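You operate a simulated robot arm through the tools that you are given. There is no shell and no other tool. Be economical: measure what you need, move in short steps, check, and stop when the job is done.

The job below is to be done with a simulated two-armed robot. You get a single attempt, and the scene is never put back.

JOB
Wipe the open flange, centre the rated gasket, set the top flange on.
Fine: the rating plate names the gasket; finger marks off with the tube pad, pad back. Set down upright: tube pad. What is to be rubbed or washed off counts as gone when no trace of it is left.

The check looks at the end state, three seconds after you hand in, the way a careful person would. Anything else that was tipped, shoved, dropped, spilled or broken makes it a failure.

ROBOT AND FRAMES
Two 7-joint arms with fingered hands on one trunk, on a base that drives. Base frame: it is fixed to the floor where the robot stands at the start and does not move with it; the origin is under the middle of the robot, x ahead of it, y to its left, z up; the surface under the hand at the start is at about z = 750. Readings come in mm, rad, newtons and seconds.
The left shoulder is at the start at [70, 162, 1194], the right one opposite. With the tool pointing down near the work surface each hand reaches from about 260 to 800 mm from the robot's upright axis, wherever it stands, measured 20 degrees to its own side. Places, roughly: face of the open flange [300, 200, 800]; finger marks [200, 200, 800]. Payload 4 kg a hand.
The TCP of each hand is the grasp point between the finger pads, 26 mm short of the fingertips. In the tool frame z runs along the fingers and y along their closing line. The gripper opens to 132 mm. The gripper's body begins 73 mm behind the TCP. The gripper is a hand of 4 fingers: y runs from the thumb to the fingers, the wrist lies at [0, 0, -224] in the tool frame.
Orientation is that of the tool frame in the base frame, as [roll, pitch, yaw] about the fixed x, y, z axes, in that order (R = Rz(yaw) Ry(pitch) Rx(roll)). With the fingers straight down and closing along the base's y, the tool's x points along the base's -x, its y along +y and its z along -z.

CONTROLS
- The arms move only by the tool play_rows. It takes "left_moves", "right_moves" or both (then of equal length, played together; a hand with none holds still); each is a list of rows, each a list of 6 numbers: the shift along the tool's x, y, z in units of 20 mm (1.0 is 20 mm), then the turn, a rotation vector about the tool's x, y, z in units of 8 degrees (1.0 is 8 degrees). In form: [[x, y, z, ax, ay, az], ...]. A call has 1 to 20 rows; each row shifts and turns the commanded pose from where the row before left it, along the tool's axes as they then stand. A call with a number of a shift or a turn outside -1 to 1 is refused whole. Rows are played at 5 a second. More than 50 mm and 0.15 rad between two rows, and nothing of the call is played. A pose out of reach is approached as far as the arm can. The call stops where the force on the tool passes 40 N (or 10 N more than at its start, if that is more) or the arm is blocked; 0.2 s more then pass. In this call time passes only in rows, and 0.2 s behind the last. It gives the time, the measured TCP pose, the force on the tool (base axes), the opening and the grip force at its end, in the units of the frame above (readings bear some noise), with the torque about the TCP (base axes, N m) and any sound that the robot's microphone picked up, and new pictures: "pictures" is both (left out), scene, wrist or none (wrist: the cameras of the hands that moved).
- Cameras (640 x 400 px; columns grow to the right, rows downward): "scene" is now at [119.6, 34.1, 1398]; the picture's right is [0.45, -0.90, 0.00], its down [-0.70, -0.35, -0.63] and it looks along [0.56, 0.28, -0.78] (base axes); focal length 214 px, centre (320, 200). "left" rides on the left gripper at [-73, 6, -94] in its tool frame; the picture's right is [-0.08, -1.00, 0.00], its down [0.79, -0.06, -0.62] and it looks along [0.61, -0.05, 0.79] (tool axes); focal length 230 px, centre (320, 200). "right" rides on the right gripper at [73, 6, -94] in its tool frame; the picture's right is [-0.08, 1.00, 0.00], its down [-0.79, -0.06, -0.62] and it looks along [-0.61, -0.05, 0.79] (tool axes); focal length 230 px, centre (320, 200). There is no depth. A picture from a camera that has moved, and an enlarged one, comes with that camera's place and axes in the base frame and with its lens.
- raise_lower(by): slides the trunk up (or, below 0, down) by that many mm; the arms and the scene camera ride with it, the base frame stays. It gives what a move gives, with no picture.
- steer(legs): drives the robot by 1 to 6 legs, each [ahead, left, turn to the left] in mm, mm and rad, along the robot's own axes; the way and the turn of a leg run together, so that a leg with both is an arc; at most 1500 mm and 3.142 rad a leg. The arms and the cameras ride along, it lands a little off, and it stops where it bumps. It gives what a move gives, and a new picture of the scene camera.
- finger_targets(finger1, finger2, finger3, thumb_bend, hand): sets how far each is bent, from 0 (flat) to 1 (curled in); at 0.3 the hand is open as for a grip, at 0.7 the pads meet at the TCP. One left out holds its place. A second passes; each finger stops where it meets its share of the squeeze, and holds until it gets a number again. It is the only way to open and close the hand. It gives what a move gives, with no picture; readings hold the bend of each and the force on the fingers (four entries, about 0 where the hand has none), thumb and palm.
- pan_tilt(pan, tilt): turns the head with the scene camera to pan (to the left, within 1.501 rad either way) and tilt (down, from -0.506 to 1.204), counted from straight ahead of the robot. It gives what a move gives, and a new picture of the scene camera.
- inspect(camera, box): a new picture of the part [left, top, right, bottom] of that camera's present view, enlarged. The clock stands still meanwhile.
- close_job(): hands the job in; it is judged then, once.

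Work in short steps. Places have to be worked out from the pictures, the camera data and where the tool is seen: move nearer, look again, correct. Check each grasp and each placing, and mend what went wrong. You have 120 turns and 260 pictures in all, those below and enlarged ones among them. Open the grippers and draw the arms clear of the work before you hand the job in, unless the task says otherwise; then end with one line.

The tools are called by a JSON object that holds its "method" and its "body". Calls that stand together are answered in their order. play_rows: Moves the arms, as the interface text tells. Its arguments: {"type":"object","properties":{"left_moves":{"type":"array","items":{"type":"array","items":{"type":"number"}}},"right_moves":{"type":"array","items":{"type":"array","items":{"type":"number"}}},"pictures":{"type":"string","enum":["both","scene","wrist","none"]}},"required":[]} The other tools are called the same way: raise_lower (by) slides the trunk up or down; finger_targets (finger1, finger2, finger3, thumb_bend, hand) moves the fingers one by one; steer (legs) drives the base; pan_tilt (pan, tilt) turns the head that bears the scene camera; inspect (camera, box) takes an enlarged picture of a part of a camera's view; close_job () hands the job in.

At the start:

```text
clock: 0.0
left_ee_pos: [509.8, 434.6, 1189.4]
left_ee_rot: [3.14, 0.002, -3.141]
left_force: [1.6, -0.6, 0.4]
left_moment: [0.04, 0.0, 0.02]
left_opening: 131.7
left_grip_force: 0.0
left_shape: jaw
left_bend: [0.3, 0.3, 0.3, 0.3]
left_finger forces: [0.0, 0.0, 0.0, 0.0, 0.1, 0.0]
right_ee_pos: [409.2, -28.9, 1150.8]
right_ee_rot: [-3.14, 0.001, 3.141]
right_force: [0.6, 0.2, -0.2]
right_moment: [0.02, -0.03, 0.02]
right_opening: 131.7
right_grip_force: 0.0
right_shape: jaw
right_bend: [0.3, 0.3, 0.3, 0.3]
right_finger forces: [0.1, 0.0, 0.0, 0.0, 0.1, 0.0]
trunk travel left (down, up): [-674.0, 266.0]
robot x, y, heading: [-0.7, 1.7, -0.003]
head pan, tilt: [0.463, 0.894]
```

scene: 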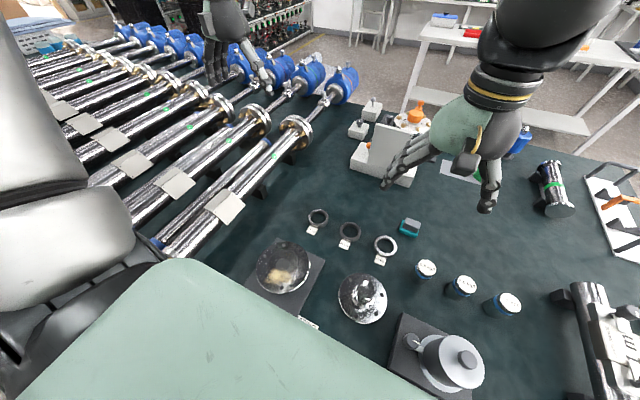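
right: 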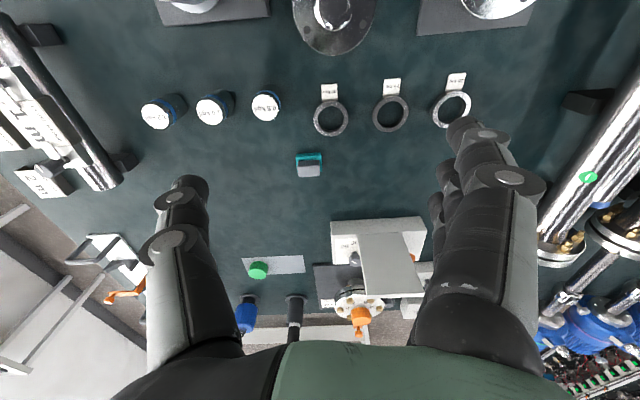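
left: 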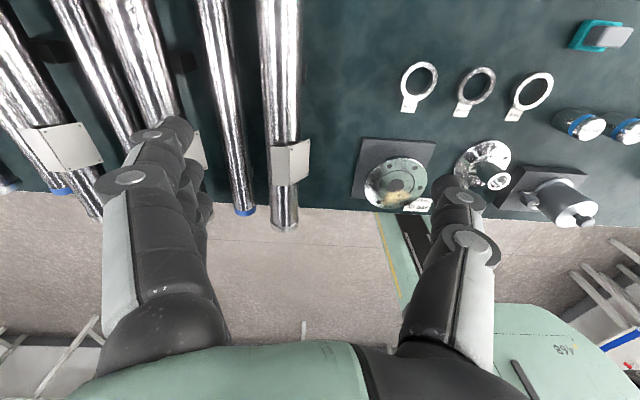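

The pictures show an open flange on a plate, a top flange, three tagged gaskets and a teal pad. I enlarge the parts to read the labels.

{"method": "inspect", "body": {"camera": "scene", "box": [240, 200, 400, 300]}}

{"method": "inspect", "body": {"camera": "scene", "box": [240, 270, 400, 370]}}

{"method": "inspect", "body": {"camera": "left", "box": [340, 40, 580, 220]}}

{"method": "inspect", "body": {"camera": "right", "box": [280, 60, 500, 198]}}

```text
4.00 times, centred on (320, 250) of scene
camera zoom: at [119.6, 34.1, 1398.0], right [0.45, -0.9, 0.0], down [-0.7, -0.35, -0.63], along [0.56, 0.28, -0.78], focal length 858 px, centre (320, 0)
```

zoom: 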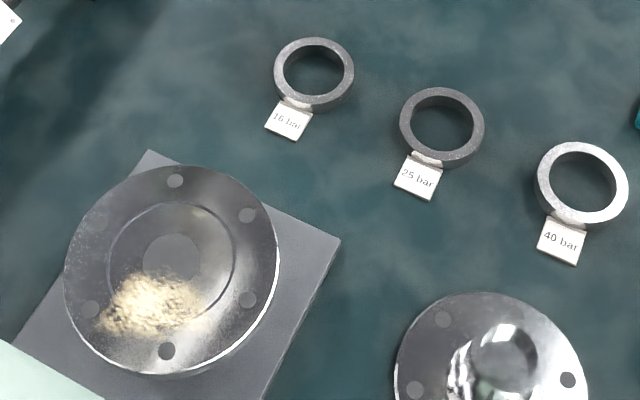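

```text
4.00 times, centred on (320, 320) of scene
camera zoom: at [119.6, 34.1, 1398.0], right [0.45, -0.9, 0.0], down [-0.7, -0.35, -0.63], along [0.56, 0.28, -0.78], focal length 858 px, centre (320, -280)
```

zoom: 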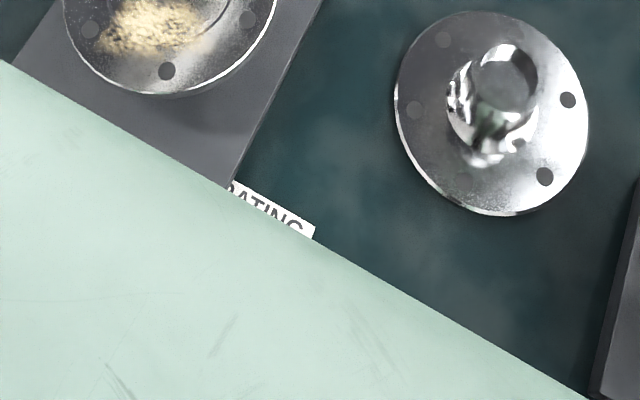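

```text
2.22 times, centred on (460, 130) of left
camera zoom: at [583.5, 441.3, 1284.6], right [0.08, -1.0, 0.0], down [-0.79, -0.06, 0.61], along [-0.61, -0.05, -0.79], focal length 511 px, centre (9, 356)
```

zoom: 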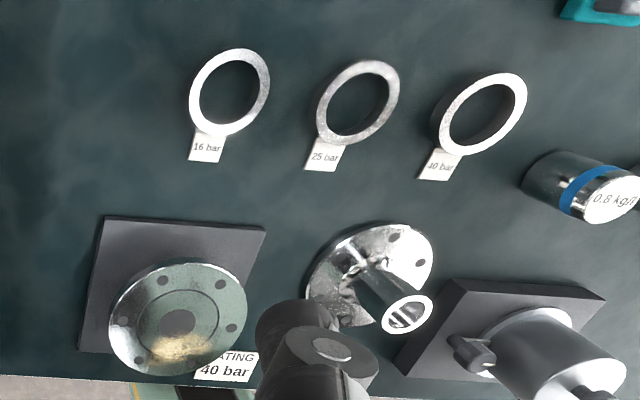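

```text
2.90 times, centred on (390, 129) of right
camera zoom: at [335.5, -23.5, 1243.8], right [0.08, 1.0, 0.0], down [0.79, -0.06, 0.62], along [0.61, -0.05, -0.79], focal length 667 px, centre (117, 406)
```

zoom: 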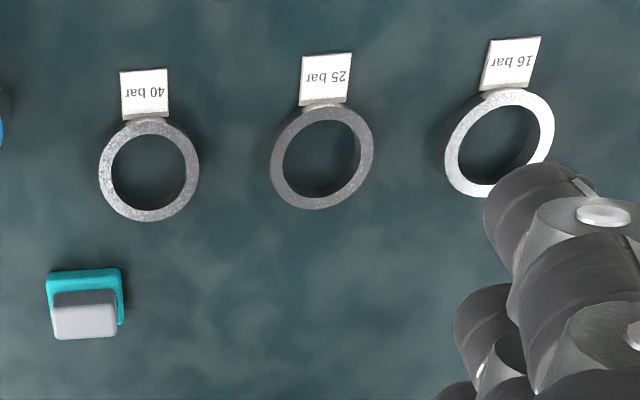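

Rating plate reads 40 bar; the 40 bar gasket sits near [500,-15]. I check the other objects to be sure which one is the "tube pad".

{"method": "inspect", "body": {"camera": "scene", "box": [340, 80, 500, 240]}}

{"method": "inspect", "body": {"camera": "right", "box": [220, 130, 440, 350]}}

{"method": "inspect", "body": {"camera": "scene", "box": [400, 150, 640, 390]}}

{"method": "pan_tilt", "body": {"pan": 0.3, "tilt": 1.15}}

```text
2.50 times, centred on (420, 160) of scene
camera zoom: at [119.6, 34.1, 1398.0], right [0.45, -0.9, 0.0], down [-0.7, -0.35, -0.63], along [0.56, 0.28, -0.78], focal length 536 px, centre (70, 300)
```

zoom: 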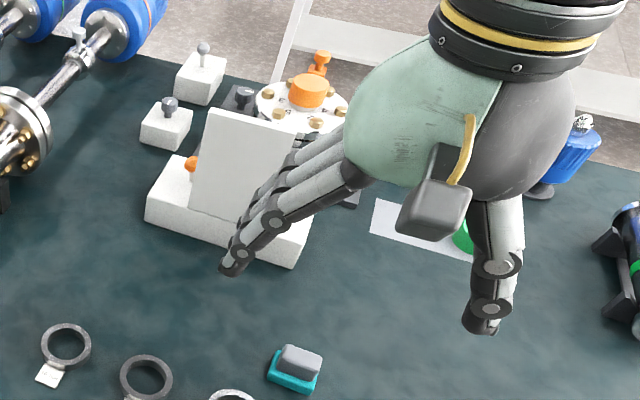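

```text
1.82 times, centred on (330, 240) of right
camera zoom: at [335.5, -23.5, 1243.8], right [0.08, 1.0, 0.0], down [0.79, -0.06, 0.62], along [0.61, -0.05, -0.79], focal length 418 px, centre (302, 127)
```

zoom: 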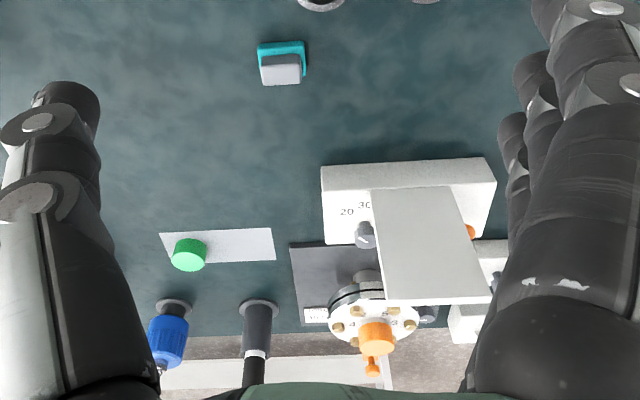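

```text
1.67 times, centred on (520, 270) of scene
camera zoom: at [119.6, 34.1, 1398.0], right [0.45, -0.9, 0.0], down [-0.7, -0.35, -0.63], along [0.56, 0.28, -0.78], focal length 358 px, centre (-13, 83)
```

zoom: 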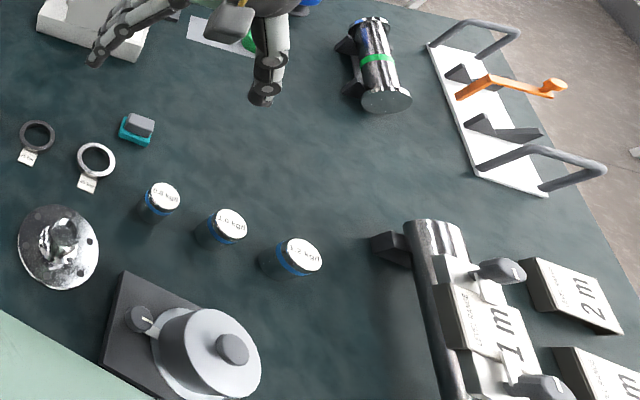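

```text
clock: 0.8
left_ee_pos: [510.7, 434.5, 1190.0]
left_ee_rot: [-3.141, 0.001, 3.141]
left_force: [0.5, 0.1, -0.4]
left_moment: [-0.03, -0.01, 0.03]
left_opening: 132.0
left_grip_force: 0.1
left_shape: jaw
left_bend: [0.3, 0.3, 0.3, 0.3]
left_finger forces: [0.1, 0.1, 0.1, 0.0, 0.0, 0.0]
right_ee_pos: [408.2, -28.8, 1150.3]
right_ee_rot: [-3.141, 0.0, 3.141]
right_force: [-0.1, -0.8, 0.7]
right_moment: [-0.03, 0.0, -0.01]
right_opening: 132.0
right_grip_force: 0.0
right_shape: jaw
right_bend: [0.3, 0.3, 0.3, 0.3]
right_finger forces: [0.0, 0.0, 0.0, 0.1, 0.0, 0.0]
trunk travel left (down, up): [-674.0, 266.0]
robot x, y, heading: [-5.1, 1.3, -0.007]
head pan, tilt: [0.3, 1.15]
camera scene: at [108.6, 17.9, 1380.6], right [0.3, -0.96, 0.0], down [-0.87, -0.27, -0.41], along [0.39, 0.12, -0.91], focal length 214 px, centre (320, 200)
```

scene: 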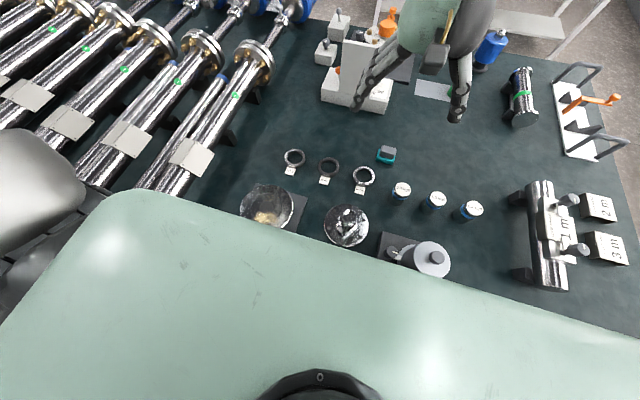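

The teal block with the grey grip is the only pad. I move the right arm aside and bring the left hand toward the pad.

{"method": "play_rows", "body": {"left_moves": [[-0.2, -1, 0.2, 0, 0, 0], [-0.2, -1, 0.2, 0, 0, 0], [-0.2, -1, 0.2, 0, 0, 0], [-0.2, -1, 0.2, 0, 0, 0], [-0.2, -1, 0.2, 0, 0, 0], [-0.2, -1, 0.2, 0, 0, 0], [-0.2, -1, 0.2, 0, 0, 0], [-0.2, -1, 0.2, 0, 0, 0], [-0.2, -1, 0.2, 0, 0, 0], [-0.2, -1, 0.2, 0, 0, 0], [-0.2, -1, 0.2, 0, 0, 0], [-0.2, -1, 0.2, 0, 0, 0], [-0.2, -1, 0.2, 0, 0, 0], [-0.2, -1, 0.2, 0, 0, 0], [-0.2, -1, 0.2, 0, 0, 0], [-0.2, -1, 0.2, 0, 0, 0], [-0.2, -1, 0.2, 0, 0, 0], [-0.2, -1, 0.2, 0, 0, 0], [-0.2, -1, 0.2, 0, 0, 0], [-0.2, -1, 0.2, 0, 0, 0]], "right_moves": [[0.2, -1, 0, 0, 0, 0], [0.2, -1, 0, 0, 0, 0], [0.2, -1, 0, 0, 0, 0], [0.2, -1, 0, 0, 0, 0], [0.2, -1, 0, 0, 0, 0], [0.2, -1, 0, 0, 0, 0], [0.2, -1, 0, 0, 0, 0], [0.2, -1, 0, 0, 0, 0], [0.2, -1, 0, 0, 0, 0], [0.2, -1, 0, 0, 0, 0], [0.2, -1, 0, 0, 0, 0], [0.2, -1, 0, 0, 0, 0], [0.2, -1, 0, 0, 0, 0], [0.2, -1, 0, 0, 0, 0], [0.2, -1, 0, 0, 0, 0], [0.2, -1, 0, 0, 0, 0], [0.2, -1, 0, 0, 0, 0], [0.2, -1, 0, 0, 0, 0], [0.2, -1, 0, 0, 0, 0], [0.2, -1, 0, 0, 0, 0]], "pictures": "both"}}

```text
clock: 5.0
left_ee_pos: [488.1, 155.8, 1057.3]
left_ee_rot: [-3.135, 0.005, -3.14]
left_force: [-0.4, 0.5, 0.3]
left_moment: [0.01, -0.04, 0.03]
left_opening: 131.7
left_grip_force: 0.0
left_shape: jaw
left_bend: [0.3, 0.3, 0.3, 0.3]
left_finger forces: [0.0, 0.0, 0.0, 0.0, 0.0, 0.1]
left hand out of reach, approached as far as the arm can: row 6, 7, 8, 9, 10, 11, 12, 13, 14, 15, 16, 17, 18, 19, 20
right_ee_pos: [386.3, -356.2, 1110.8]
right_ee_rot: [3.14, -0.001, 3.142]
right_force: [-0.2, -1.0, 0.0]
right_moment: [-0.01, 0.01, -0.02]
right_opening: 131.6
right_grip_force: 0.0
right_shape: jaw
right_bend: [0.3, 0.3, 0.3, 0.3]
right_finger forces: [0.0, 0.0, 0.0, 0.0, 0.0, 0.1]
right hand out of reach, approached as far as the arm can: row 14, 15, 16, 17, 18, 19, 20
trunk travel left (down, up): [-674.0, 266.0]
robot x, y, heading: [-2.6, -0.0, 0.004]
head pan, tilt: [0.3, 1.15]
camera scene: at [108.9, 17.6, 1380.6], right [0.3, -0.96, 0.0], down [-0.87, -0.27, -0.41], along [0.39, 0.12, -0.91], focal length 214 px, centre (320, 200)
camera right: at [313.6, -348.8, 1204.8], right [0.08, 1.0, 0.0], down [0.79, -0.06, 0.62], along [0.61, -0.05, -0.79], focal length 230 px, centre (320, 200)
camera left: at [560.3, 163.9, 1151.0], right [0.08, -1.0, 0.01], down [-0.79, -0.06, 0.61], along [-0.61, -0.05, -0.79], focal length 230 px, centre (320, 200)
```

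scene: 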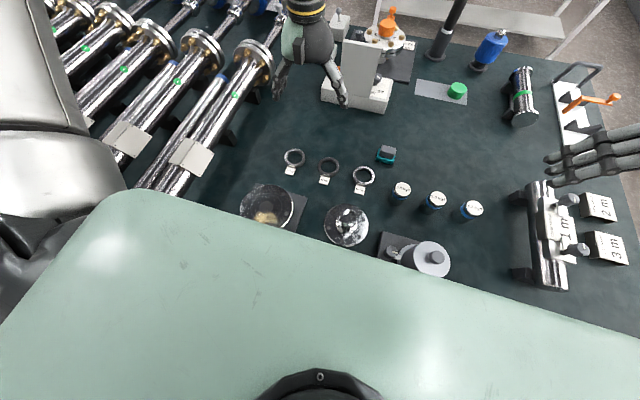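
right: 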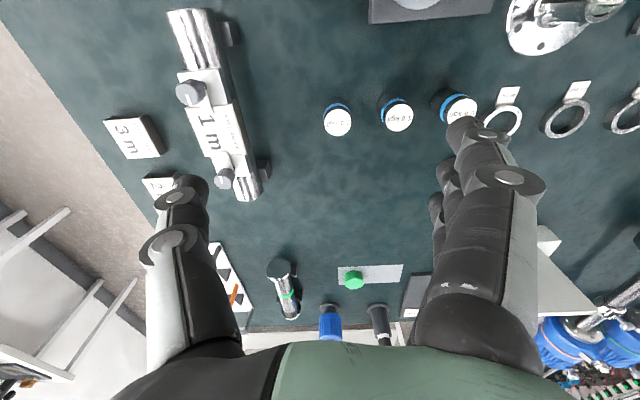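
left: 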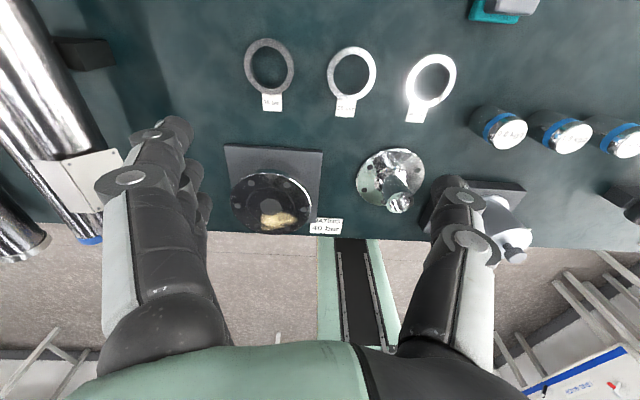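

The left hand can't reach that far across from here, so I drive the base 170 mm to the right to bring everything in front of the left arm.

{"method": "steer", "body": {"legs": [[0, -170, 0]]}}

```text
clock: 6.4
left_ee_pos: [487.4, -11.4, 1056.7]
left_ee_rot: [-3.135, 0.006, -3.14]
left_force: [-0.8, -0.1, 0.9]
left_moment: [0.0, 0.01, 0.02]
left_opening: 131.9
left_grip_force: 0.0
left_shape: jaw
left_bend: [0.3, 0.3, 0.3, 0.3]
left_finger forces: [0.0, 0.1, 0.0, 0.0, 0.1, 0.0]
right_ee_pos: [386.5, -523.4, 1111.3]
right_ee_rot: [-3.141, 0.0, -3.141]
right_force: [-0.7, -0.7, 0.2]
right_moment: [-0.02, -0.03, -0.01]
right_opening: 131.9
right_grip_force: 0.2
right_shape: jaw
right_bend: [0.3, 0.3, 0.3, 0.3]
right_finger forces: [0.0, 0.0, 0.0, 0.0, 0.0, 0.0]
trunk travel left (down, up): [-674.0, 266.0]
robot x, y, heading: [2.7, -173.9, 0.003]
head pan, tilt: [0.3, 1.15]
camera scene: at [108.5, -151.0, 1380.6], right [0.3, -0.95, 0.0], down [-0.87, -0.27, -0.41], along [0.39, 0.12, -0.91], focal length 214 px, centre (320, 200)
```

scene: 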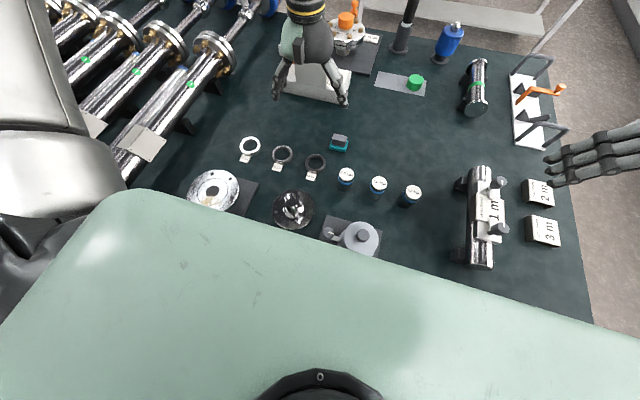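

Now lower and advance the left hand toward above the pad and look with the wrist camera.

{"method": "play_rows", "body": {"left_moves": [[0, -0.4, 1, 0, 0, 0], [-0.5, -0.4, 1, 0, 0, 0], [-0.8, -0.4, 1, 0, 0, 0], [-0.8, -0.4, 1, 0, 0, 0], [-0.8, -0.4, 1, 0, 0, 0], [-0.8, -0.4, 1, 0, 0, 0], [-0.8, -0.4, 1, 0, 0, 0]], "pictures": "both"}}

```text
clock: 8.0
left_ee_pos: [527.1, 8.6, 931.3]
left_ee_rot: [-3.133, 0.008, -3.14]
left_force: [-0.6, -0.1, -0.4]
left_moment: [0.01, 0.02, -0.04]
left_opening: 132.0
left_grip_force: 0.1
left_shape: jaw
left_bend: [0.3, 0.3, 0.3, 0.3]
left_finger forces: [0.0, 0.0, 0.0, 0.0, 0.0, 0.1]
left hand out of reach, approached as far as the arm can: row 2, 3, 4, 5, 6, 7
right_ee_pos: [386.7, -524.1, 1111.7]
right_ee_rot: [3.141, 0.0, -3.14]
right_force: [-0.8, 0.6, -0.3]
right_moment: [0.0, -0.01, 0.01]
right_opening: 131.6
right_grip_force: 0.1
right_shape: jaw
right_bend: [0.3, 0.3, 0.3, 0.3]
right_finger forces: [0.0, 0.0, 0.0, 0.1, 0.0, 0.1]
trunk travel left (down, up): [-674.0, 266.0]
robot x, y, heading: [3.0, -173.6, -0.002]
head pan, tilt: [0.3, 1.15]
camera scene: at [108.8, -152.4, 1380.6], right [0.3, -0.96, 0.0], down [-0.87, -0.27, -0.41], along [0.39, 0.12, -0.91], focal length 214 px, centre (320, 200)
camera left: at [598.8, 17.3, 1026.5], right [0.08, -1.0, 0.01], down [-0.79, -0.06, 0.61], along [-0.61, -0.06, -0.79], focal length 230 px, centre (320, 200)
```

scene: 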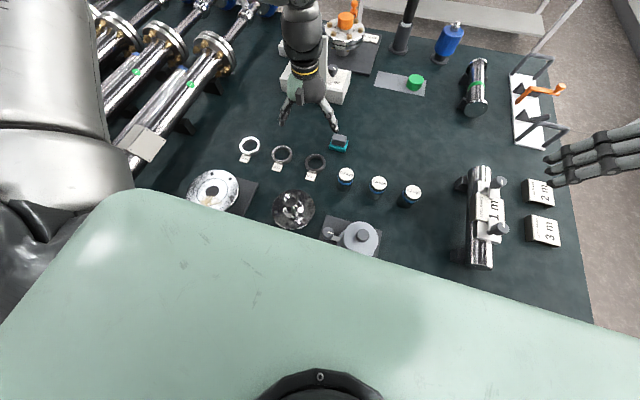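
left: 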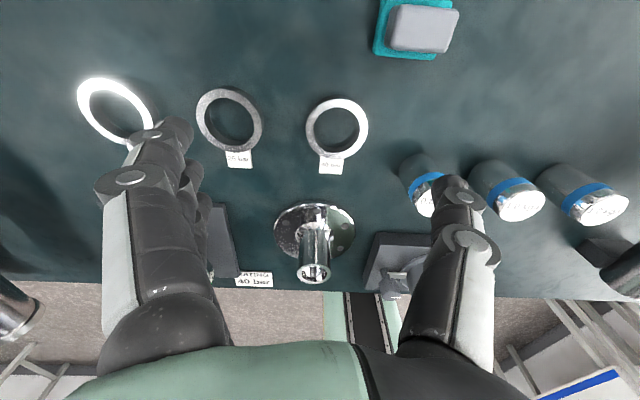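

The arm is near a joint limit up high; I go lower first, where the stated reach applies, and then forward.

{"method": "play_rows", "body": {"left_moves": [[0, 0, 1, 0, 0, 0], [0, 0, 1, 0, 0, 0], [0, 0, 1, 0, 0, 0], [-0.5, 0, 0, 0, 0, 0], [-0.5, 0, 0, 0, 0, 0], [-0.5, 0, 0, 0, 0, 0], [-0.5, 0, 0, 0, 0, 0]], "pictures": "none"}}

```text
clock: 9.6
left_ee_pos: [540.7, 41.4, 889.8]
left_ee_rot: [-3.133, 0.006, 3.141]
left_force: [-0.2, -0.4, -0.4]
left_moment: [-0.01, 0.02, -0.01]
left_opening: 132.2
left_grip_force: 0.1
left_shape: jaw
left_bend: [0.3, 0.3, 0.3, 0.3]
left_finger forces: [0.1, 0.0, 0.0, 0.0, 0.1, 0.0]
left hand out of reach, approached as far as the arm can: row 1, 2, 3, 4, 5, 6, 7
right_ee_pos: [387.0, -523.8, 1110.5]
right_ee_rot: [-3.141, -0.001, -3.14]
right_force: [0.9, 0.9, -0.5]
right_moment: [0.03, 0.01, 0.03]
right_opening: 131.7
right_grip_force: 0.1
right_shape: jaw
right_bend: [0.3, 0.3, 0.3, 0.3]
right_finger forces: [0.0, 0.0, 0.0, 0.0, 0.0, 0.0]
trunk travel left (down, up): [-674.0, 266.0]
robot x, y, heading: [3.3, -171.8, -0.002]
head pan, tilt: [0.3, 1.15]
```

I test whether the command responds right away by backing off a little toward +y.

{"method": "play_rows", "body": {"left_moves": [[1, 0, 0, 0, 0, 0], [1, 0, 0, 0, 0, 0], [1, 0, 0, 0, 0, 0]], "pictures": "none"}}

```text
clock: 10.4
left_ee_pos: [481.0, 40.6, 888.9]
left_ee_rot: [-3.136, 0.005, -3.141]
left_force: [-0.5, -0.2, -0.7]
left_moment: [0.01, -0.01, -0.03]
left_opening: 131.7
left_grip_force: 0.1
left_shape: jaw
left_bend: [0.3, 0.3, 0.3, 0.3]
left_finger forces: [0.0, 0.0, 0.0, 0.1, 0.0, 0.2]
right_ee_pos: [385.9, -524.2, 1112.5]
right_ee_rot: [-3.14, 0.0, -3.141]
right_force: [-0.2, 0.8, -0.5]
right_moment: [0.01, 0.02, -0.02]
right_opening: 131.8
right_grip_force: 0.0
right_shape: jaw
right_bend: [0.3, 0.3, 0.3, 0.3]
right_finger forces: [0.1, 0.0, 0.0, 0.0, 0.0, 0.1]
trunk travel left (down, up): [-674.0, 266.0]
robot x, y, heading: [0.4, -172.1, -0.001]
head pan, tilt: [0.3, 1.15]
```

Commands start from the measured pose. I try turning the hand clockwise to relieve the wrist, and see if it then reaches further.

{"method": "play_rows", "body": {"left_moves": [[0, 0, 0, 0, 0, 1], [0, 0, 0, 0, 0, 1], [0, 0, 0, 0, 0, 1], [-1, 0, 0, 0, 0, 0], [-1, 0, 0, 0, 0, 0], [-1, 0, 0, 0, 0, 0], [-1, 0, 0, 0, 0, 0], [-1, 0, 0, 0, 0, 0]], "pictures": "none"}}

```text
clock: 12.2
left_ee_pos: [543.3, 33.7, 906.6]
left_ee_rot: [-3.137, 0.007, 2.725]
left_force: [0.1, -0.3, -0.2]
left_moment: [0.0, 0.01, 0.0]
left_opening: 131.9
left_grip_force: 0.1
left_shape: jaw
left_bend: [0.3, 0.3, 0.3, 0.3]
left_finger forces: [0.1, 0.1, 0.0, 0.0, 0.0, 0.0]
left hand out of reach, approached as far as the arm can: row 6, 7, 8
right_ee_pos: [387.1, -524.0, 1112.6]
right_ee_rot: [3.141, 0.0, -3.14]
right_force: [-0.2, 0.2, -1.2]
right_moment: [0.01, 0.0, 0.02]
right_opening: 131.8
right_grip_force: 0.0
right_shape: jaw
right_bend: [0.3, 0.3, 0.3, 0.3]
right_finger forces: [0.1, 0.0, 0.0, 0.1, 0.1, 0.0]
trunk travel left (down, up): [-674.0, 266.0]
robot x, y, heading: [-1.4, -170.1, 0.0]
head pan, tilt: [0.3, 1.15]
```

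Same boundary regardless of yaw, and it widens as the hand goes lower relative to the shoulder. I raise the trunk by 150 mm and then go down and forward.

{"method": "raise_lower", "body": {"by": 150}}

{"method": "play_rows", "body": {"left_moves": [[0, 0, 1, 0, 0, -1], [0, 0, 1, 0, 0, -1], [0, 0, 1, 0, 0, -1], [0, 0, 1, 0, 0, 0], [0, 0, 1, 0, 0, 0], [0, 0, 1, 0, 0, 0], [0, 0, 1, 0, 0, 0], [-1, 0, 0, 0, 0, 0], [-1, 0, 0, 0, 0, 0], [-1, 0, 0, 0, 0, 0]], "pictures": "none"}}

```text
clock: 14.0
left_ee_pos: [544.1, 32.7, 1056.5]
left_ee_rot: [-3.137, 0.009, 2.724]
left_force: [-0.1, 0.4, -0.5]
left_moment: [-0.03, -0.03, -0.01]
left_opening: 131.7
left_grip_force: 0.1
left_shape: jaw
left_bend: [0.3, 0.3, 0.3, 0.3]
left_finger forces: [0.1, 0.1, 0.0, 0.0, 0.1, 0.0]
right_ee_pos: [386.5, -524.1, 1261.0]
right_ee_rot: [-3.141, 0.0, -3.141]
right_force: [-1.2, 0.3, -0.1]
right_moment: [-0.01, -0.03, -0.03]
right_opening: 131.8
right_grip_force: 0.1
right_shape: jaw
right_bend: [0.3, 0.3, 0.3, 0.3]
right_finger forces: [0.0, 0.0, 0.0, 0.1, 0.0, 0.0]
trunk travel left (down, up): [-824.0, 116.0]
robot x, y, heading: [-3.2, -167.8, 0.002]
head pan, tilt: [0.3, 1.15]
```

```text
clock: 16.2
left_ee_pos: [547.0, 95.6, 976.6]
left_ee_rot: [-3.131, 0.009, -3.141]
left_force: [0.1, -0.4, -0.2]
left_moment: [0.0, 0.03, 0.02]
left_opening: 132.1
left_grip_force: 0.1
left_shape: jaw
left_bend: [0.3, 0.3, 0.3, 0.3]
left_finger forces: [0.0, 0.1, 0.1, 0.0, 0.0, 0.0]
left hand out of reach, approached as far as the arm can: row 1, 2, 3, 4, 5, 6, 7, 8, 9, 10
right_ee_pos: [386.6, -524.3, 1261.0]
right_ee_rot: [-3.142, -0.001, -3.141]
right_force: [0.1, 0.5, -0.3]
right_moment: [0.01, 0.03, 0.0]
right_opening: 131.8
right_grip_force: 0.1
right_shape: jaw
right_bend: [0.3, 0.3, 0.3, 0.3]
right_finger forces: [0.0, 0.0, 0.1, 0.0, 0.0, 0.0]
trunk travel left (down, up): [-824.0, 116.0]
robot x, y, heading: [-3.4, -167.5, -0.004]
head pan, tilt: [0.3, 1.15]
```

Straight down is also blocked at this boundary, so I retract first, descend, then extend.

{"method": "play_rows", "body": {"left_moves": [[1, 0, 0, 0, 0, 0], [1, 0, 0, 0, 0, 0], [1, 0, 0, 0, 0, 0], [1, 0, 0, 0, 0, 0], [1, 0, 0, 0, 0, 0], [1, 0, 0, 0, 0, 0], [0, 0, 1, 0, 0, 0], [0, 0, 1, 0, 0, 0], [0, 0, 1, 0, 0, 0], [0, 0, 1, 0, 0, 0]], "pictures": "scene"}}

```text
clock: 18.4
left_ee_pos: [426.6, 98.8, 902.0]
left_ee_rot: [-3.131, 0.005, -3.139]
left_force: [0.6, -0.1, 0.2]
left_moment: [0.0, -0.03, 0.0]
left_opening: 131.8
left_grip_force: 0.0
left_shape: jaw
left_bend: [0.3, 0.3, 0.3, 0.3]
left_finger forces: [0.1, 0.1, 0.0, 0.0, 0.0, 0.0]
left hand out of reach, approached as far as the arm can: row 10
right_ee_pos: [387.4, -525.3, 1260.4]
right_ee_rot: [3.141, 0.0, -3.14]
right_force: [0.0, -0.3, -0.2]
right_moment: [-0.01, 0.01, -0.01]
right_opening: 131.7
right_grip_force: 0.0
right_shape: jaw
right_bend: [0.3, 0.3, 0.3, 0.3]
right_finger forces: [0.0, 0.0, 0.0, 0.0, 0.0, 0.0]
trunk travel left (down, up): [-824.0, 116.0]
robot x, y, heading: [-1.6, -172.0, 0.005]
head pan, tilt: [0.3, 1.15]
camera scene: at [109.1, -152.5, 1530.6], right [0.3, -0.96, 0.0], down [-0.87, -0.27, -0.41], along [0.39, 0.12, -0.91], focal length 214 px, centre (320, 200)
```

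scene: 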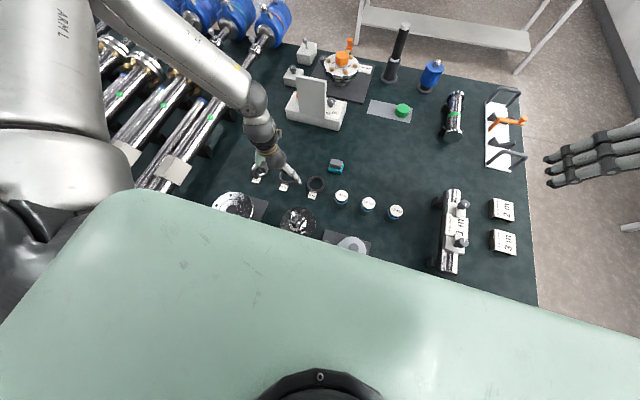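

The limit looks like an inward joint limit for this elbow posture. I try entering low from the outside: go up and outward, put the trunk back, then come inward low.

{"method": "play_rows", "body": {"left_moves": [[0, 1, -1, 0, 0, 0], [0, 1, -1, 0, 0, 0], [0, 1, -1, 0, 0, 0], [0, 1, -1, 0, 0, 0], [0, 1, -1, 0, 0, 0], [0, 1, 0, 0, 0, 0], [0, 1, 0, 0, 0, 0], [0, 1, 0, 0, 0, 0]], "pictures": "none"}}

{"method": "raise_lower", "body": {"by": -150}}

{"method": "play_rows", "body": {"left_moves": [[-1, 0, 0, 0, 0, 0], [-1, 0, 0, 0, 0, 0], [-1, 0, 0, 0, 0, 0], [-1, 0, 0, 0, 0, 0], [-1, 0, 0, 0, 0, 0], [-1, 0, 0, 0, 0, 0], [-1, 0, 0, 0, 0, 0], [-1, 0, 0, 0, 0, 0]], "pictures": "scene"}}

```text
clock: 20.2
left_ee_pos: [424.0, 259.1, 1002.4]
left_ee_rot: [-3.134, 0.008, -3.14]
left_force: [0.5, 0.7, -0.2]
left_moment: [-0.04, 0.02, 0.0]
left_opening: 131.9
left_grip_force: 0.0
left_shape: jaw
left_bend: [0.3, 0.3, 0.3, 0.3]
left_finger forces: [0.1, 0.0, 0.0, 0.0, 0.0, 0.1]
right_ee_pos: [386.9, -524.2, 1262.6]
right_ee_rot: [-3.14, 0.0, -3.14]
right_force: [-0.1, -0.6, -0.2]
right_moment: [-0.01, 0.04, 0.01]
right_opening: 132.0
right_grip_force: 0.0
right_shape: jaw
right_bend: [0.3, 0.3, 0.3, 0.3]
right_finger forces: [0.1, 0.1, 0.1, 0.0, 0.0, 0.0]
trunk travel left (down, up): [-824.0, 116.0]
robot x, y, heading: [-1.9, -169.5, -0.001]
head pan, tilt: [0.3, 1.15]
```

```text
clock: 21.9
left_ee_pos: [424.9, 258.6, 851.0]
left_ee_rot: [-3.132, 0.008, -3.14]
left_force: [-0.3, 0.4, -1.0]
left_moment: [0.02, 0.03, -0.01]
left_opening: 131.9
left_grip_force: 0.0
left_shape: jaw
left_bend: [0.3, 0.3, 0.3, 0.3]
left_finger forces: [0.0, 0.1, 0.0, 0.0, 0.0, 0.0]
right_ee_pos: [386.5, -524.5, 1111.7]
right_ee_rot: [-3.141, 0.0, -3.14]
right_force: [-0.8, -0.4, -0.5]
right_moment: [0.04, 0.02, 0.01]
right_opening: 132.0
right_grip_force: 0.0
right_shape: jaw
right_bend: [0.3, 0.3, 0.3, 0.3]
right_finger forces: [0.1, 0.1, 0.0, 0.0, 0.1, 0.0]
trunk travel left (down, up): [-674.0, 266.0]
robot x, y, heading: [2.9, -170.6, -0.005]
head pan, tilt: [0.3, 1.15]
```

```text
clock: 23.7
left_ee_pos: [584.7, 259.0, 852.8]
left_ee_rot: [-3.132, 0.004, -3.139]
left_force: [-0.2, 0.8, -0.3]
left_moment: [0.01, -0.01, -0.02]
left_opening: 131.6
left_grip_force: 0.0
left_shape: jaw
left_bend: [0.3, 0.3, 0.3, 0.3]
left_finger forces: [0.1, 0.0, 0.1, 0.0, 0.0, 0.0]
right_ee_pos: [389.5, -524.6, 1109.6]
right_ee_rot: [3.141, 0.001, -3.14]
right_force: [0.0, 0.3, 0.5]
right_moment: [-0.02, 0.01, 0.02]
right_opening: 131.7
right_grip_force: 0.1
right_shape: jaw
right_bend: [0.3, 0.3, 0.3, 0.3]
right_finger forces: [0.0, 0.1, 0.1, 0.0, 0.1, 0.0]
trunk travel left (down, up): [-674.0, 266.0]
robot x, y, heading: [-2.4, -173.5, 0.001]
head pan, tilt: [0.3, 1.15]
camera scene: at [109.4, -152.6, 1380.5], right [0.3, -0.95, 0.0], down [-0.87, -0.27, -0.41], along [0.39, 0.12, -0.91], focal length 214 px, centre (320, 200)
```

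scene: 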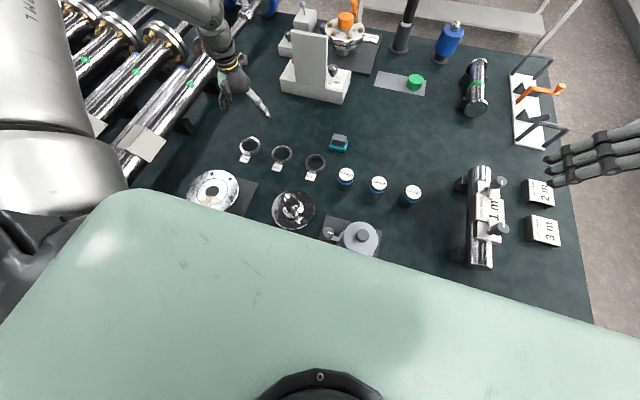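

Outward and low works well (the hand is at [585,259,853]). Now I come inward at this height to find the boundary.

{"method": "play_rows", "body": {"left_moves": [[0, -1, 0, 0, 0, 0], [0, -1, 0, 0, 0, 0], [0, -1, 0, 0, 0, 0], [0, -1, 0, 0, 0, 0], [0, -1, 0, 0, 0, 0], [0, -1, 0, 0, 0, 0], [0, -1, 0, 0, 0, 0], [0, -1, 0, 0, 0, 0], [0, -1, 0, 0, 0, 0], [0, -1, 0, 0, 0, 0]], "pictures": "none"}}

```text
clock: 25.9
left_ee_pos: [562.6, 74.6, 869.8]
left_ee_rot: [-3.134, 0.008, -3.14]
left_force: [0.1, -0.8, -0.6]
left_moment: [0.0, -0.01, 0.04]
left_opening: 132.0
left_grip_force: 0.0
left_shape: jaw
left_bend: [0.3, 0.3, 0.3, 0.3]
left_finger forces: [0.0, 0.0, 0.0, 0.0, 0.1, 0.0]
left hand out of reach, approached as far as the arm can: row 8, 9, 10
right_ee_pos: [387.6, -524.8, 1110.9]
right_ee_rot: [3.14, 0.001, -3.14]
right_force: [0.0, -0.4, -0.7]
right_moment: [-0.01, 0.0, 0.03]
right_opening: 132.0
right_grip_force: 0.0
right_shape: jaw
right_bend: [0.3, 0.3, 0.3, 0.3]
right_finger forces: [0.0, 0.0, 0.1, 0.0, 0.1, 0.0]
trunk travel left (down, up): [-674.0, 266.0]
robot x, y, heading: [-2.1, -166.0, 0.005]
head pan, tilt: [0.3, 1.15]
```

The inward limit is about 270 mm left of the robot's axis, so I shift the base 230 mm further right; then all four places lie on the left arm's outer side.

{"method": "steer", "body": {"legs": [[0, -230, 0]]}}

```text
clock: 27.7
left_ee_pos: [564.1, -152.2, 868.5]
left_ee_rot: [-3.131, 0.008, -3.14]
left_force: [-0.1, 0.3, 0.4]
left_moment: [0.0, 0.01, -0.01]
left_opening: 132.1
left_grip_force: 0.1
left_shape: jaw
left_bend: [0.3, 0.3, 0.3, 0.3]
left_finger forces: [0.0, 0.1, 0.0, 0.1, 0.0, 0.0]
right_ee_pos: [387.3, -752.3, 1110.2]
right_ee_rot: [-3.139, -0.001, -3.139]
right_force: [-0.2, 0.3, -0.1]
right_moment: [0.01, 0.02, 0.01]
right_opening: 131.7
right_grip_force: 0.0
right_shape: jaw
right_bend: [0.3, 0.3, 0.3, 0.3]
right_finger forces: [0.0, 0.0, 0.0, 0.1, 0.1, 0.0]
trunk travel left (down, up): [-674.0, 266.0]
robot x, y, heading: [-4.5, -400.2, 0.003]
head pan, tilt: [0.3, 1.15]
camera scene: at [108.8, -380.7, 1380.6], right [0.3, -0.95, 0.0], down [-0.87, -0.27, -0.41], along [0.39, 0.12, -0.91], focal length 214 px, centre (320, 200)
```

scene: 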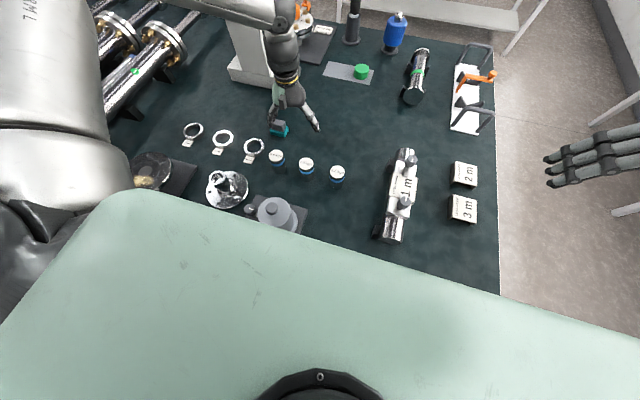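

Now move over the pad estimate [600,-70] and look from the wrist.

{"method": "play_rows", "body": {"left_moves": [[0, 1, 0, 0, 0, 0], [0, 1, 0, 0, 0, 0], [-0.5, 1, 0, 0, 0, 0], [-0.6, 1, 0, 0, 0, 0], [-0.7, 0, 0, 0, 0, 0]], "pictures": "both"}}

```text
clock: 28.9
left_ee_pos: [600.5, -71.5, 868.2]
left_ee_rot: [-3.13, 0.009, -3.14]
left_force: [-0.5, 0.1, 0.7]
left_moment: [0.01, 0.02, -0.02]
left_opening: 131.9
left_grip_force: 0.1
left_shape: jaw
left_bend: [0.3, 0.3, 0.3, 0.3]
left_finger forces: [0.0, 0.0, 0.0, 0.0, 0.1, 0.0]
right_ee_pos: [388.0, -754.1, 1110.4]
right_ee_rot: [-3.141, 0.001, -3.14]
right_force: [0.9, -0.8, 0.7]
right_moment: [-0.02, 0.02, 0.0]
right_opening: 131.9
right_grip_force: 0.1
right_shape: jaw
right_bend: [0.3, 0.3, 0.3, 0.3]
right_finger forces: [0.0, 0.0, 0.0, 0.0, 0.1, 0.1]
trunk travel left (down, up): [-674.0, 266.0]
robot x, y, heading: [0.9, -401.4, 0.003]
head pan, tilt: [0.3, 1.15]
camera scene: at [109.6, -382.0, 1380.5], right [0.3, -0.95, 0.0], down [-0.87, -0.27, -0.41], along [0.39, 0.12, -0.91], focal length 214 px, centre (320, 200)
camera left: at [671.9, -64.2, 962.6], right [0.08, -1.0, 0.01], down [-0.79, -0.06, 0.61], along [-0.61, -0.06, -0.79], focal length 230 px, centre (320, 200)
```

scene: 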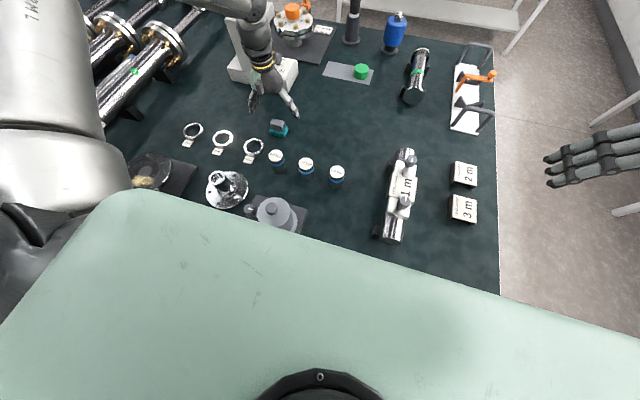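
left: 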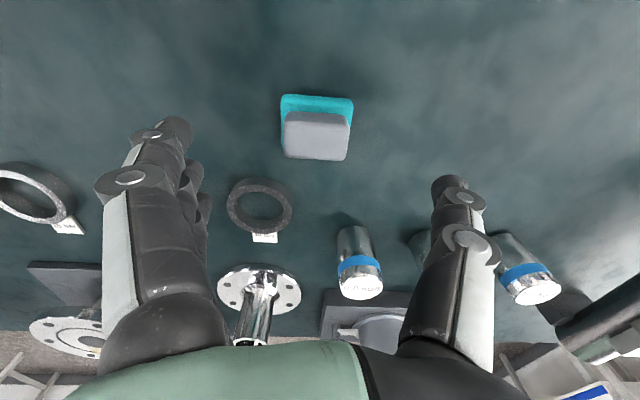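

The pad is in front of the hand; I zoom to gauge the grip block's height and extents.

{"method": "inspect", "body": {"camera": "left", "box": [240, 70, 400, 190]}}

{"method": "inspect", "body": {"camera": "scene", "box": [230, 80, 330, 160]}}

```text
3.33 times, centred on (320, 130) of left
camera zoom: at [671.9, -64.2, 962.6], right [0.08, -1.0, 0.01], down [-0.79, -0.06, 0.61], along [-0.61, -0.06, -0.79], focal length 767 px, centre (320, 433)
```

zoom: 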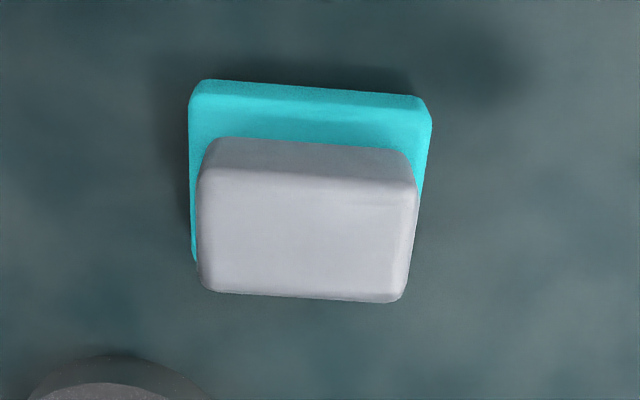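

```text
5.00 times, centred on (280, 120) of scene
camera zoom: at [109.6, -382.0, 1380.5], right [0.3, -0.95, 0.0], down [-0.87, -0.27, -0.41], along [0.39, 0.12, -0.91], focal length 1072 px, centre (520, 600)
```

zoom: 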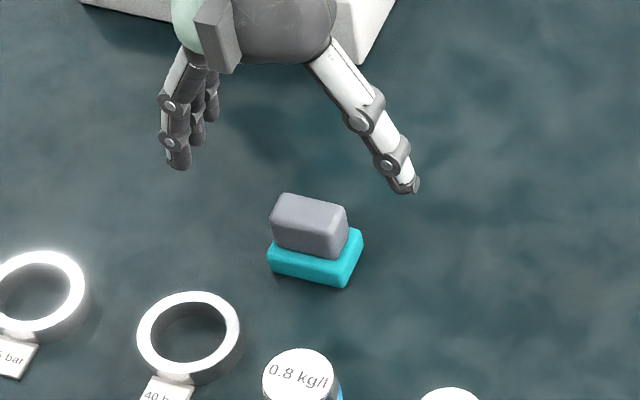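

The grip block is about 48×30 mm, top at [601,-70,797], aligned with the base axes. I lower the TCP to 800 and take a look before closing.

{"method": "play_rows", "body": {"left_moves": [[0, 0, 1, 0, 0, 0], [0, 0, 1, 0, 0, 0], [0, 0, 1, 0, 0, 0], [0, 0, 0.4, 0, 0, 0]], "pictures": "wrist"}}

{"method": "finger_targets", "body": {"hand": "left", "finger1": 0.45, "finger2": 0.45, "finger3": 0.45, "thumb_bend": 0.45}}

{"method": "inspect", "body": {"camera": "left", "box": [80, 60, 560, 360]}}

{"method": "inspect", "body": {"camera": "scene", "box": [230, 80, 330, 160]}}

```text
clock: 29.9
left_ee_pos: [580.2, -65.0, 814.8]
left_ee_rot: [-3.128, 0.009, -3.139]
left_force: [-0.2, -0.1, -0.1]
left_moment: [0.0, -0.01, 0.0]
left_opening: 131.9
left_grip_force: 0.2
left_shape: jaw
left_bend: [0.3, 0.3, 0.3, 0.3]
left_finger forces: [0.0, 0.0, 0.0, 0.1, 0.1, 0.1]
left hand out of reach, approached as far as the arm can: row 2, 3, 4
right_ee_pos: [387.4, -753.5, 1111.2]
right_ee_rot: [3.141, 0.001, -3.139]
right_force: [-0.8, 0.2, -0.1]
right_moment: [-0.02, 0.0, -0.05]
right_opening: 131.7
right_grip_force: 0.1
right_shape: jaw
right_bend: [0.3, 0.3, 0.3, 0.3]
right_finger forces: [0.1, 0.0, 0.0, 0.0, 0.0, 0.0]
trunk travel left (down, up): [-674.0, 266.0]
robot x, y, heading: [0.9, -404.6, 0.003]
head pan, tilt: [0.3, 1.15]
camera left: at [652.2, -57.0, 910.0], right [0.08, -1.0, 0.01], down [-0.79, -0.06, 0.61], along [-0.61, -0.06, -0.79], focal length 230 px, centre (320, 200)
```

left: 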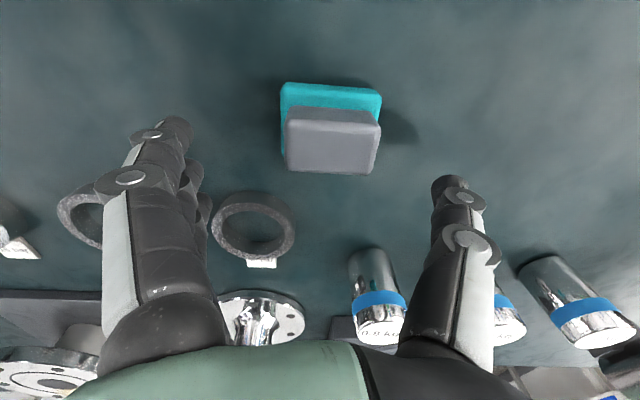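

```text
clock: 30.9
left_ee_pos: [580.1, -64.4, 816.0]
left_ee_rot: [-3.129, 0.013, -3.141]
left_force: [0.0, -0.1, 0.0]
left_moment: [0.01, 0.01, -0.02]
left_opening: 87.9
left_grip_force: 0.1
left_shape: fingers
left_bend: [0.45, 0.45, 0.45, 0.45]
left_finger forces: [0.0, 0.0, 0.1, 0.1, 0.1, 0.1]
right_ee_pos: [387.1, -752.8, 1111.2]
right_ee_rot: [3.141, 0.002, -3.139]
right_force: [0.4, 0.0, -0.1]
right_moment: [0.02, 0.01, 0.05]
right_opening: 131.9
right_grip_force: 0.0
right_shape: jaw
right_bend: [0.3, 0.3, 0.3, 0.3]
right_finger forces: [0.1, 0.0, 0.0, 0.0, 0.1, 0.0]
trunk travel left (down, up): [-674.0, 266.0]
robot x, y, heading: [-1.2, -396.8, 0.003]
head pan, tilt: [0.3, 1.15]
```

```text
1.33 times, centred on (320, 210) of left
camera zoom: at [652.2, -57.0, 910.4], right [0.08, -1.0, 0.01], down [-0.79, -0.06, 0.61], along [-0.61, -0.06, -0.79], focal length 307 px, centre (320, 187)
```

zoom: 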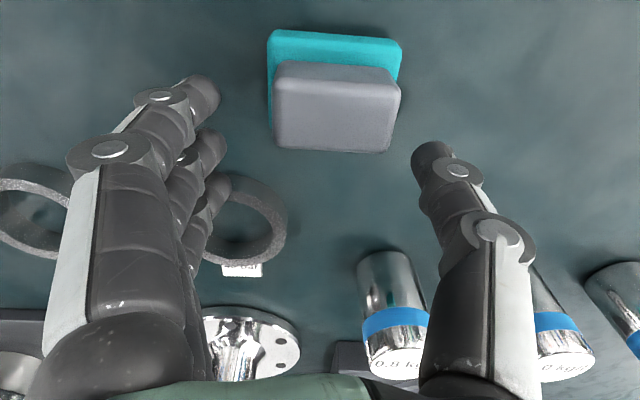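

```text
5.00 times, centred on (280, 120) of scene
camera zoom: at [108.8, -381.4, 1380.6], right [0.3, -0.95, 0.0], down [-0.87, -0.27, -0.41], along [0.39, 0.12, -0.91], focal length 1072 px, centre (520, 600)
```

zoom: 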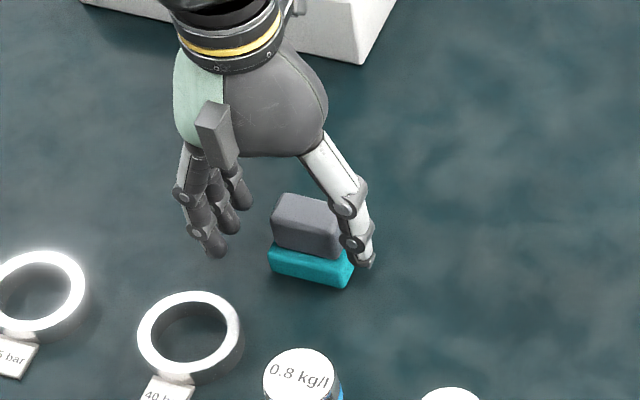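

The hand slid back at the limit (x 580, z 815), so the pad isn't reached. Lower shoulders allow more inward reach, so I lift the hand, lower the trunk 120 mm and retry.

{"method": "play_rows", "body": {"left_moves": [[0, 0, -1, 0, 0, 0], [0, 0, -1, 0, 0, 0], [0, 0.5, -1, 0, 0, 0], [0, 0.5, -1, 0, 0, 0], [0, 0.5, -1, 0, 0, 0], [0, 0.5, -1, 0, 0, 0], [0, 0.5, -1, 0, 0, 0], [0, 0.5, -1, 0, 0, 0]], "pictures": "none"}}

{"method": "raise_lower", "body": {"by": -120}}

{"method": "finger_targets", "body": {"hand": "left", "finger1": 0.38, "finger2": 0.38, "finger3": 0.38, "thumb_bend": 0.38}}

{"method": "play_rows", "body": {"left_moves": [[-1, -0.6, 0, 0, 0, 0], [0, -0.6, 0, 0, 0, 0], [0, -0.6, 0, 0, 0, 0], [0, -0.6, 0, 0, 0, 0], [0, -0.6, 0, 0, 0, 0]], "pictures": "both"}}

```text
clock: 32.7
left_ee_pos: [579.4, -3.1, 976.3]
left_ee_rot: [-3.13, 0.008, -3.139]
left_force: [0.3, 0.1, 0.0]
left_moment: [0.01, 0.02, 0.02]
left_opening: 88.0
left_grip_force: 0.0
left_shape: fingers
left_bend: [0.45, 0.45, 0.45, 0.45]
left_finger forces: [0.0, 0.0, 0.1, 0.0, 0.0, 0.0]
right_ee_pos: [386.6, -753.2, 1110.5]
right_ee_rot: [-3.142, 0.002, -3.141]
right_force: [1.0, -0.8, -0.1]
right_moment: [0.01, 0.0, 0.01]
right_opening: 132.0
right_grip_force: 0.1
right_shape: jaw
right_bend: [0.3, 0.3, 0.3, 0.3]
right_finger forces: [0.1, 0.0, 0.0, 0.0, 0.0, 0.0]
trunk travel left (down, up): [-674.0, 266.0]
robot x, y, heading: [-1.5, -396.8, 0.002]
head pan, tilt: [0.3, 1.15]
```

```text
clock: 34.2
left_ee_pos: [580.0, -3.7, 856.0]
left_ee_rot: [-3.13, 0.008, -3.14]
left_force: [-0.8, 0.5, 0.2]
left_moment: [0.04, 0.01, 0.02]
left_opening: 87.7
left_grip_force: 0.1
left_shape: fingers
left_bend: [0.45, 0.45, 0.45, 0.45]
left_finger forces: [0.1, 0.1, 0.0, 0.1, 0.0, 0.1]
right_ee_pos: [386.1, -752.6, 990.6]
right_ee_rot: [-3.141, 0.0, -3.14]
right_force: [0.6, -0.5, -0.4]
right_moment: [-0.04, 0.0, 0.01]
right_opening: 131.8
right_grip_force: 0.0
right_shape: jaw
right_bend: [0.3, 0.3, 0.3, 0.3]
right_finger forces: [0.1, 0.0, 0.0, 0.0, 0.0, 0.1]
trunk travel left (down, up): [-554.0, 386.0]
robot x, y, heading: [0.1, -402.0, 0.004]
head pan, tilt: [0.3, 1.15]
```

```text
clock: 35.2
left_ee_pos: [580.1, -3.9, 856.0]
left_ee_rot: [-3.131, 0.009, -3.139]
left_force: [0.0, -0.3, 0.0]
left_moment: [0.0, 0.0, 0.01]
left_opening: 109.7
left_grip_force: 0.1
left_shape: fingers
left_bend: [0.38, 0.38, 0.38, 0.38]
left_finger forces: [0.0, 0.0, 0.0, 0.0, 0.0, 0.0]
right_ee_pos: [388.0, -753.0, 990.7]
right_ee_rot: [3.141, 0.0, -3.139]
right_force: [-0.2, 0.3, -0.5]
right_moment: [0.0, -0.01, -0.02]
right_opening: 131.8
right_grip_force: 0.0
right_shape: jaw
right_bend: [0.3, 0.3, 0.3, 0.3]
right_finger forces: [0.0, 0.0, 0.1, 0.0, 0.0, 0.0]
trunk travel left (down, up): [-554.0, 386.0]
robot x, y, heading: [-1.0, -401.2, 0.001]
head pan, tilt: [0.3, 1.15]
```

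```text
clock: 36.4
left_ee_pos: [600.4, -62.9, 855.4]
left_ee_rot: [-3.132, 0.009, -3.14]
left_force: [-0.2, -0.3, 0.7]
left_moment: [-0.03, 0.05, -0.03]
left_opening: 109.6
left_grip_force: 0.1
left_shape: fingers
left_bend: [0.38, 0.38, 0.38, 0.38]
left_finger forces: [0.1, 0.0, 0.1, 0.0, 0.0, 0.1]
right_ee_pos: [387.2, -752.8, 991.5]
right_ee_rot: [3.141, 0.0, -3.14]
right_force: [-0.3, -0.4, 0.8]
right_moment: [0.02, -0.03, -0.01]
right_opening: 131.9
right_grip_force: 0.0
right_shape: jaw
right_bend: [0.3, 0.3, 0.3, 0.3]
right_finger forces: [0.1, 0.0, 0.0, 0.1, 0.1, 0.0]
trunk travel left (down, up): [-554.0, 386.0]
robot x, y, heading: [-0.6, -399.8, -0.001]
head pan, tilt: [0.3, 1.15]
camera scene: at [108.6, -381.7, 1260.6], right [0.3, -0.95, 0.0], down [-0.87, -0.27, -0.41], along [0.39, 0.12, -0.91], focal length 214 px, centre (320, 200)
camera left: at [672.4, -54.9, 951.3], right [0.08, -1.0, 0.01], down [-0.79, -0.06, 0.61], along [-0.61, -0.06, -0.79], focal length 230 px, centre (320, 200)
```

scene: 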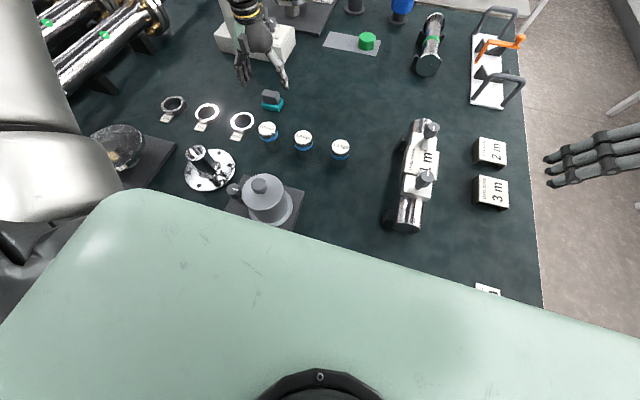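
left: 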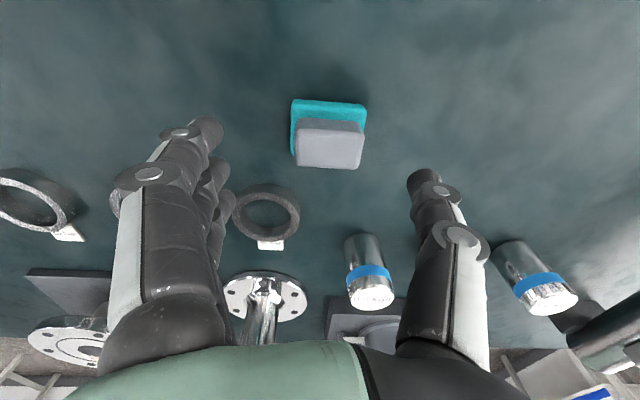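

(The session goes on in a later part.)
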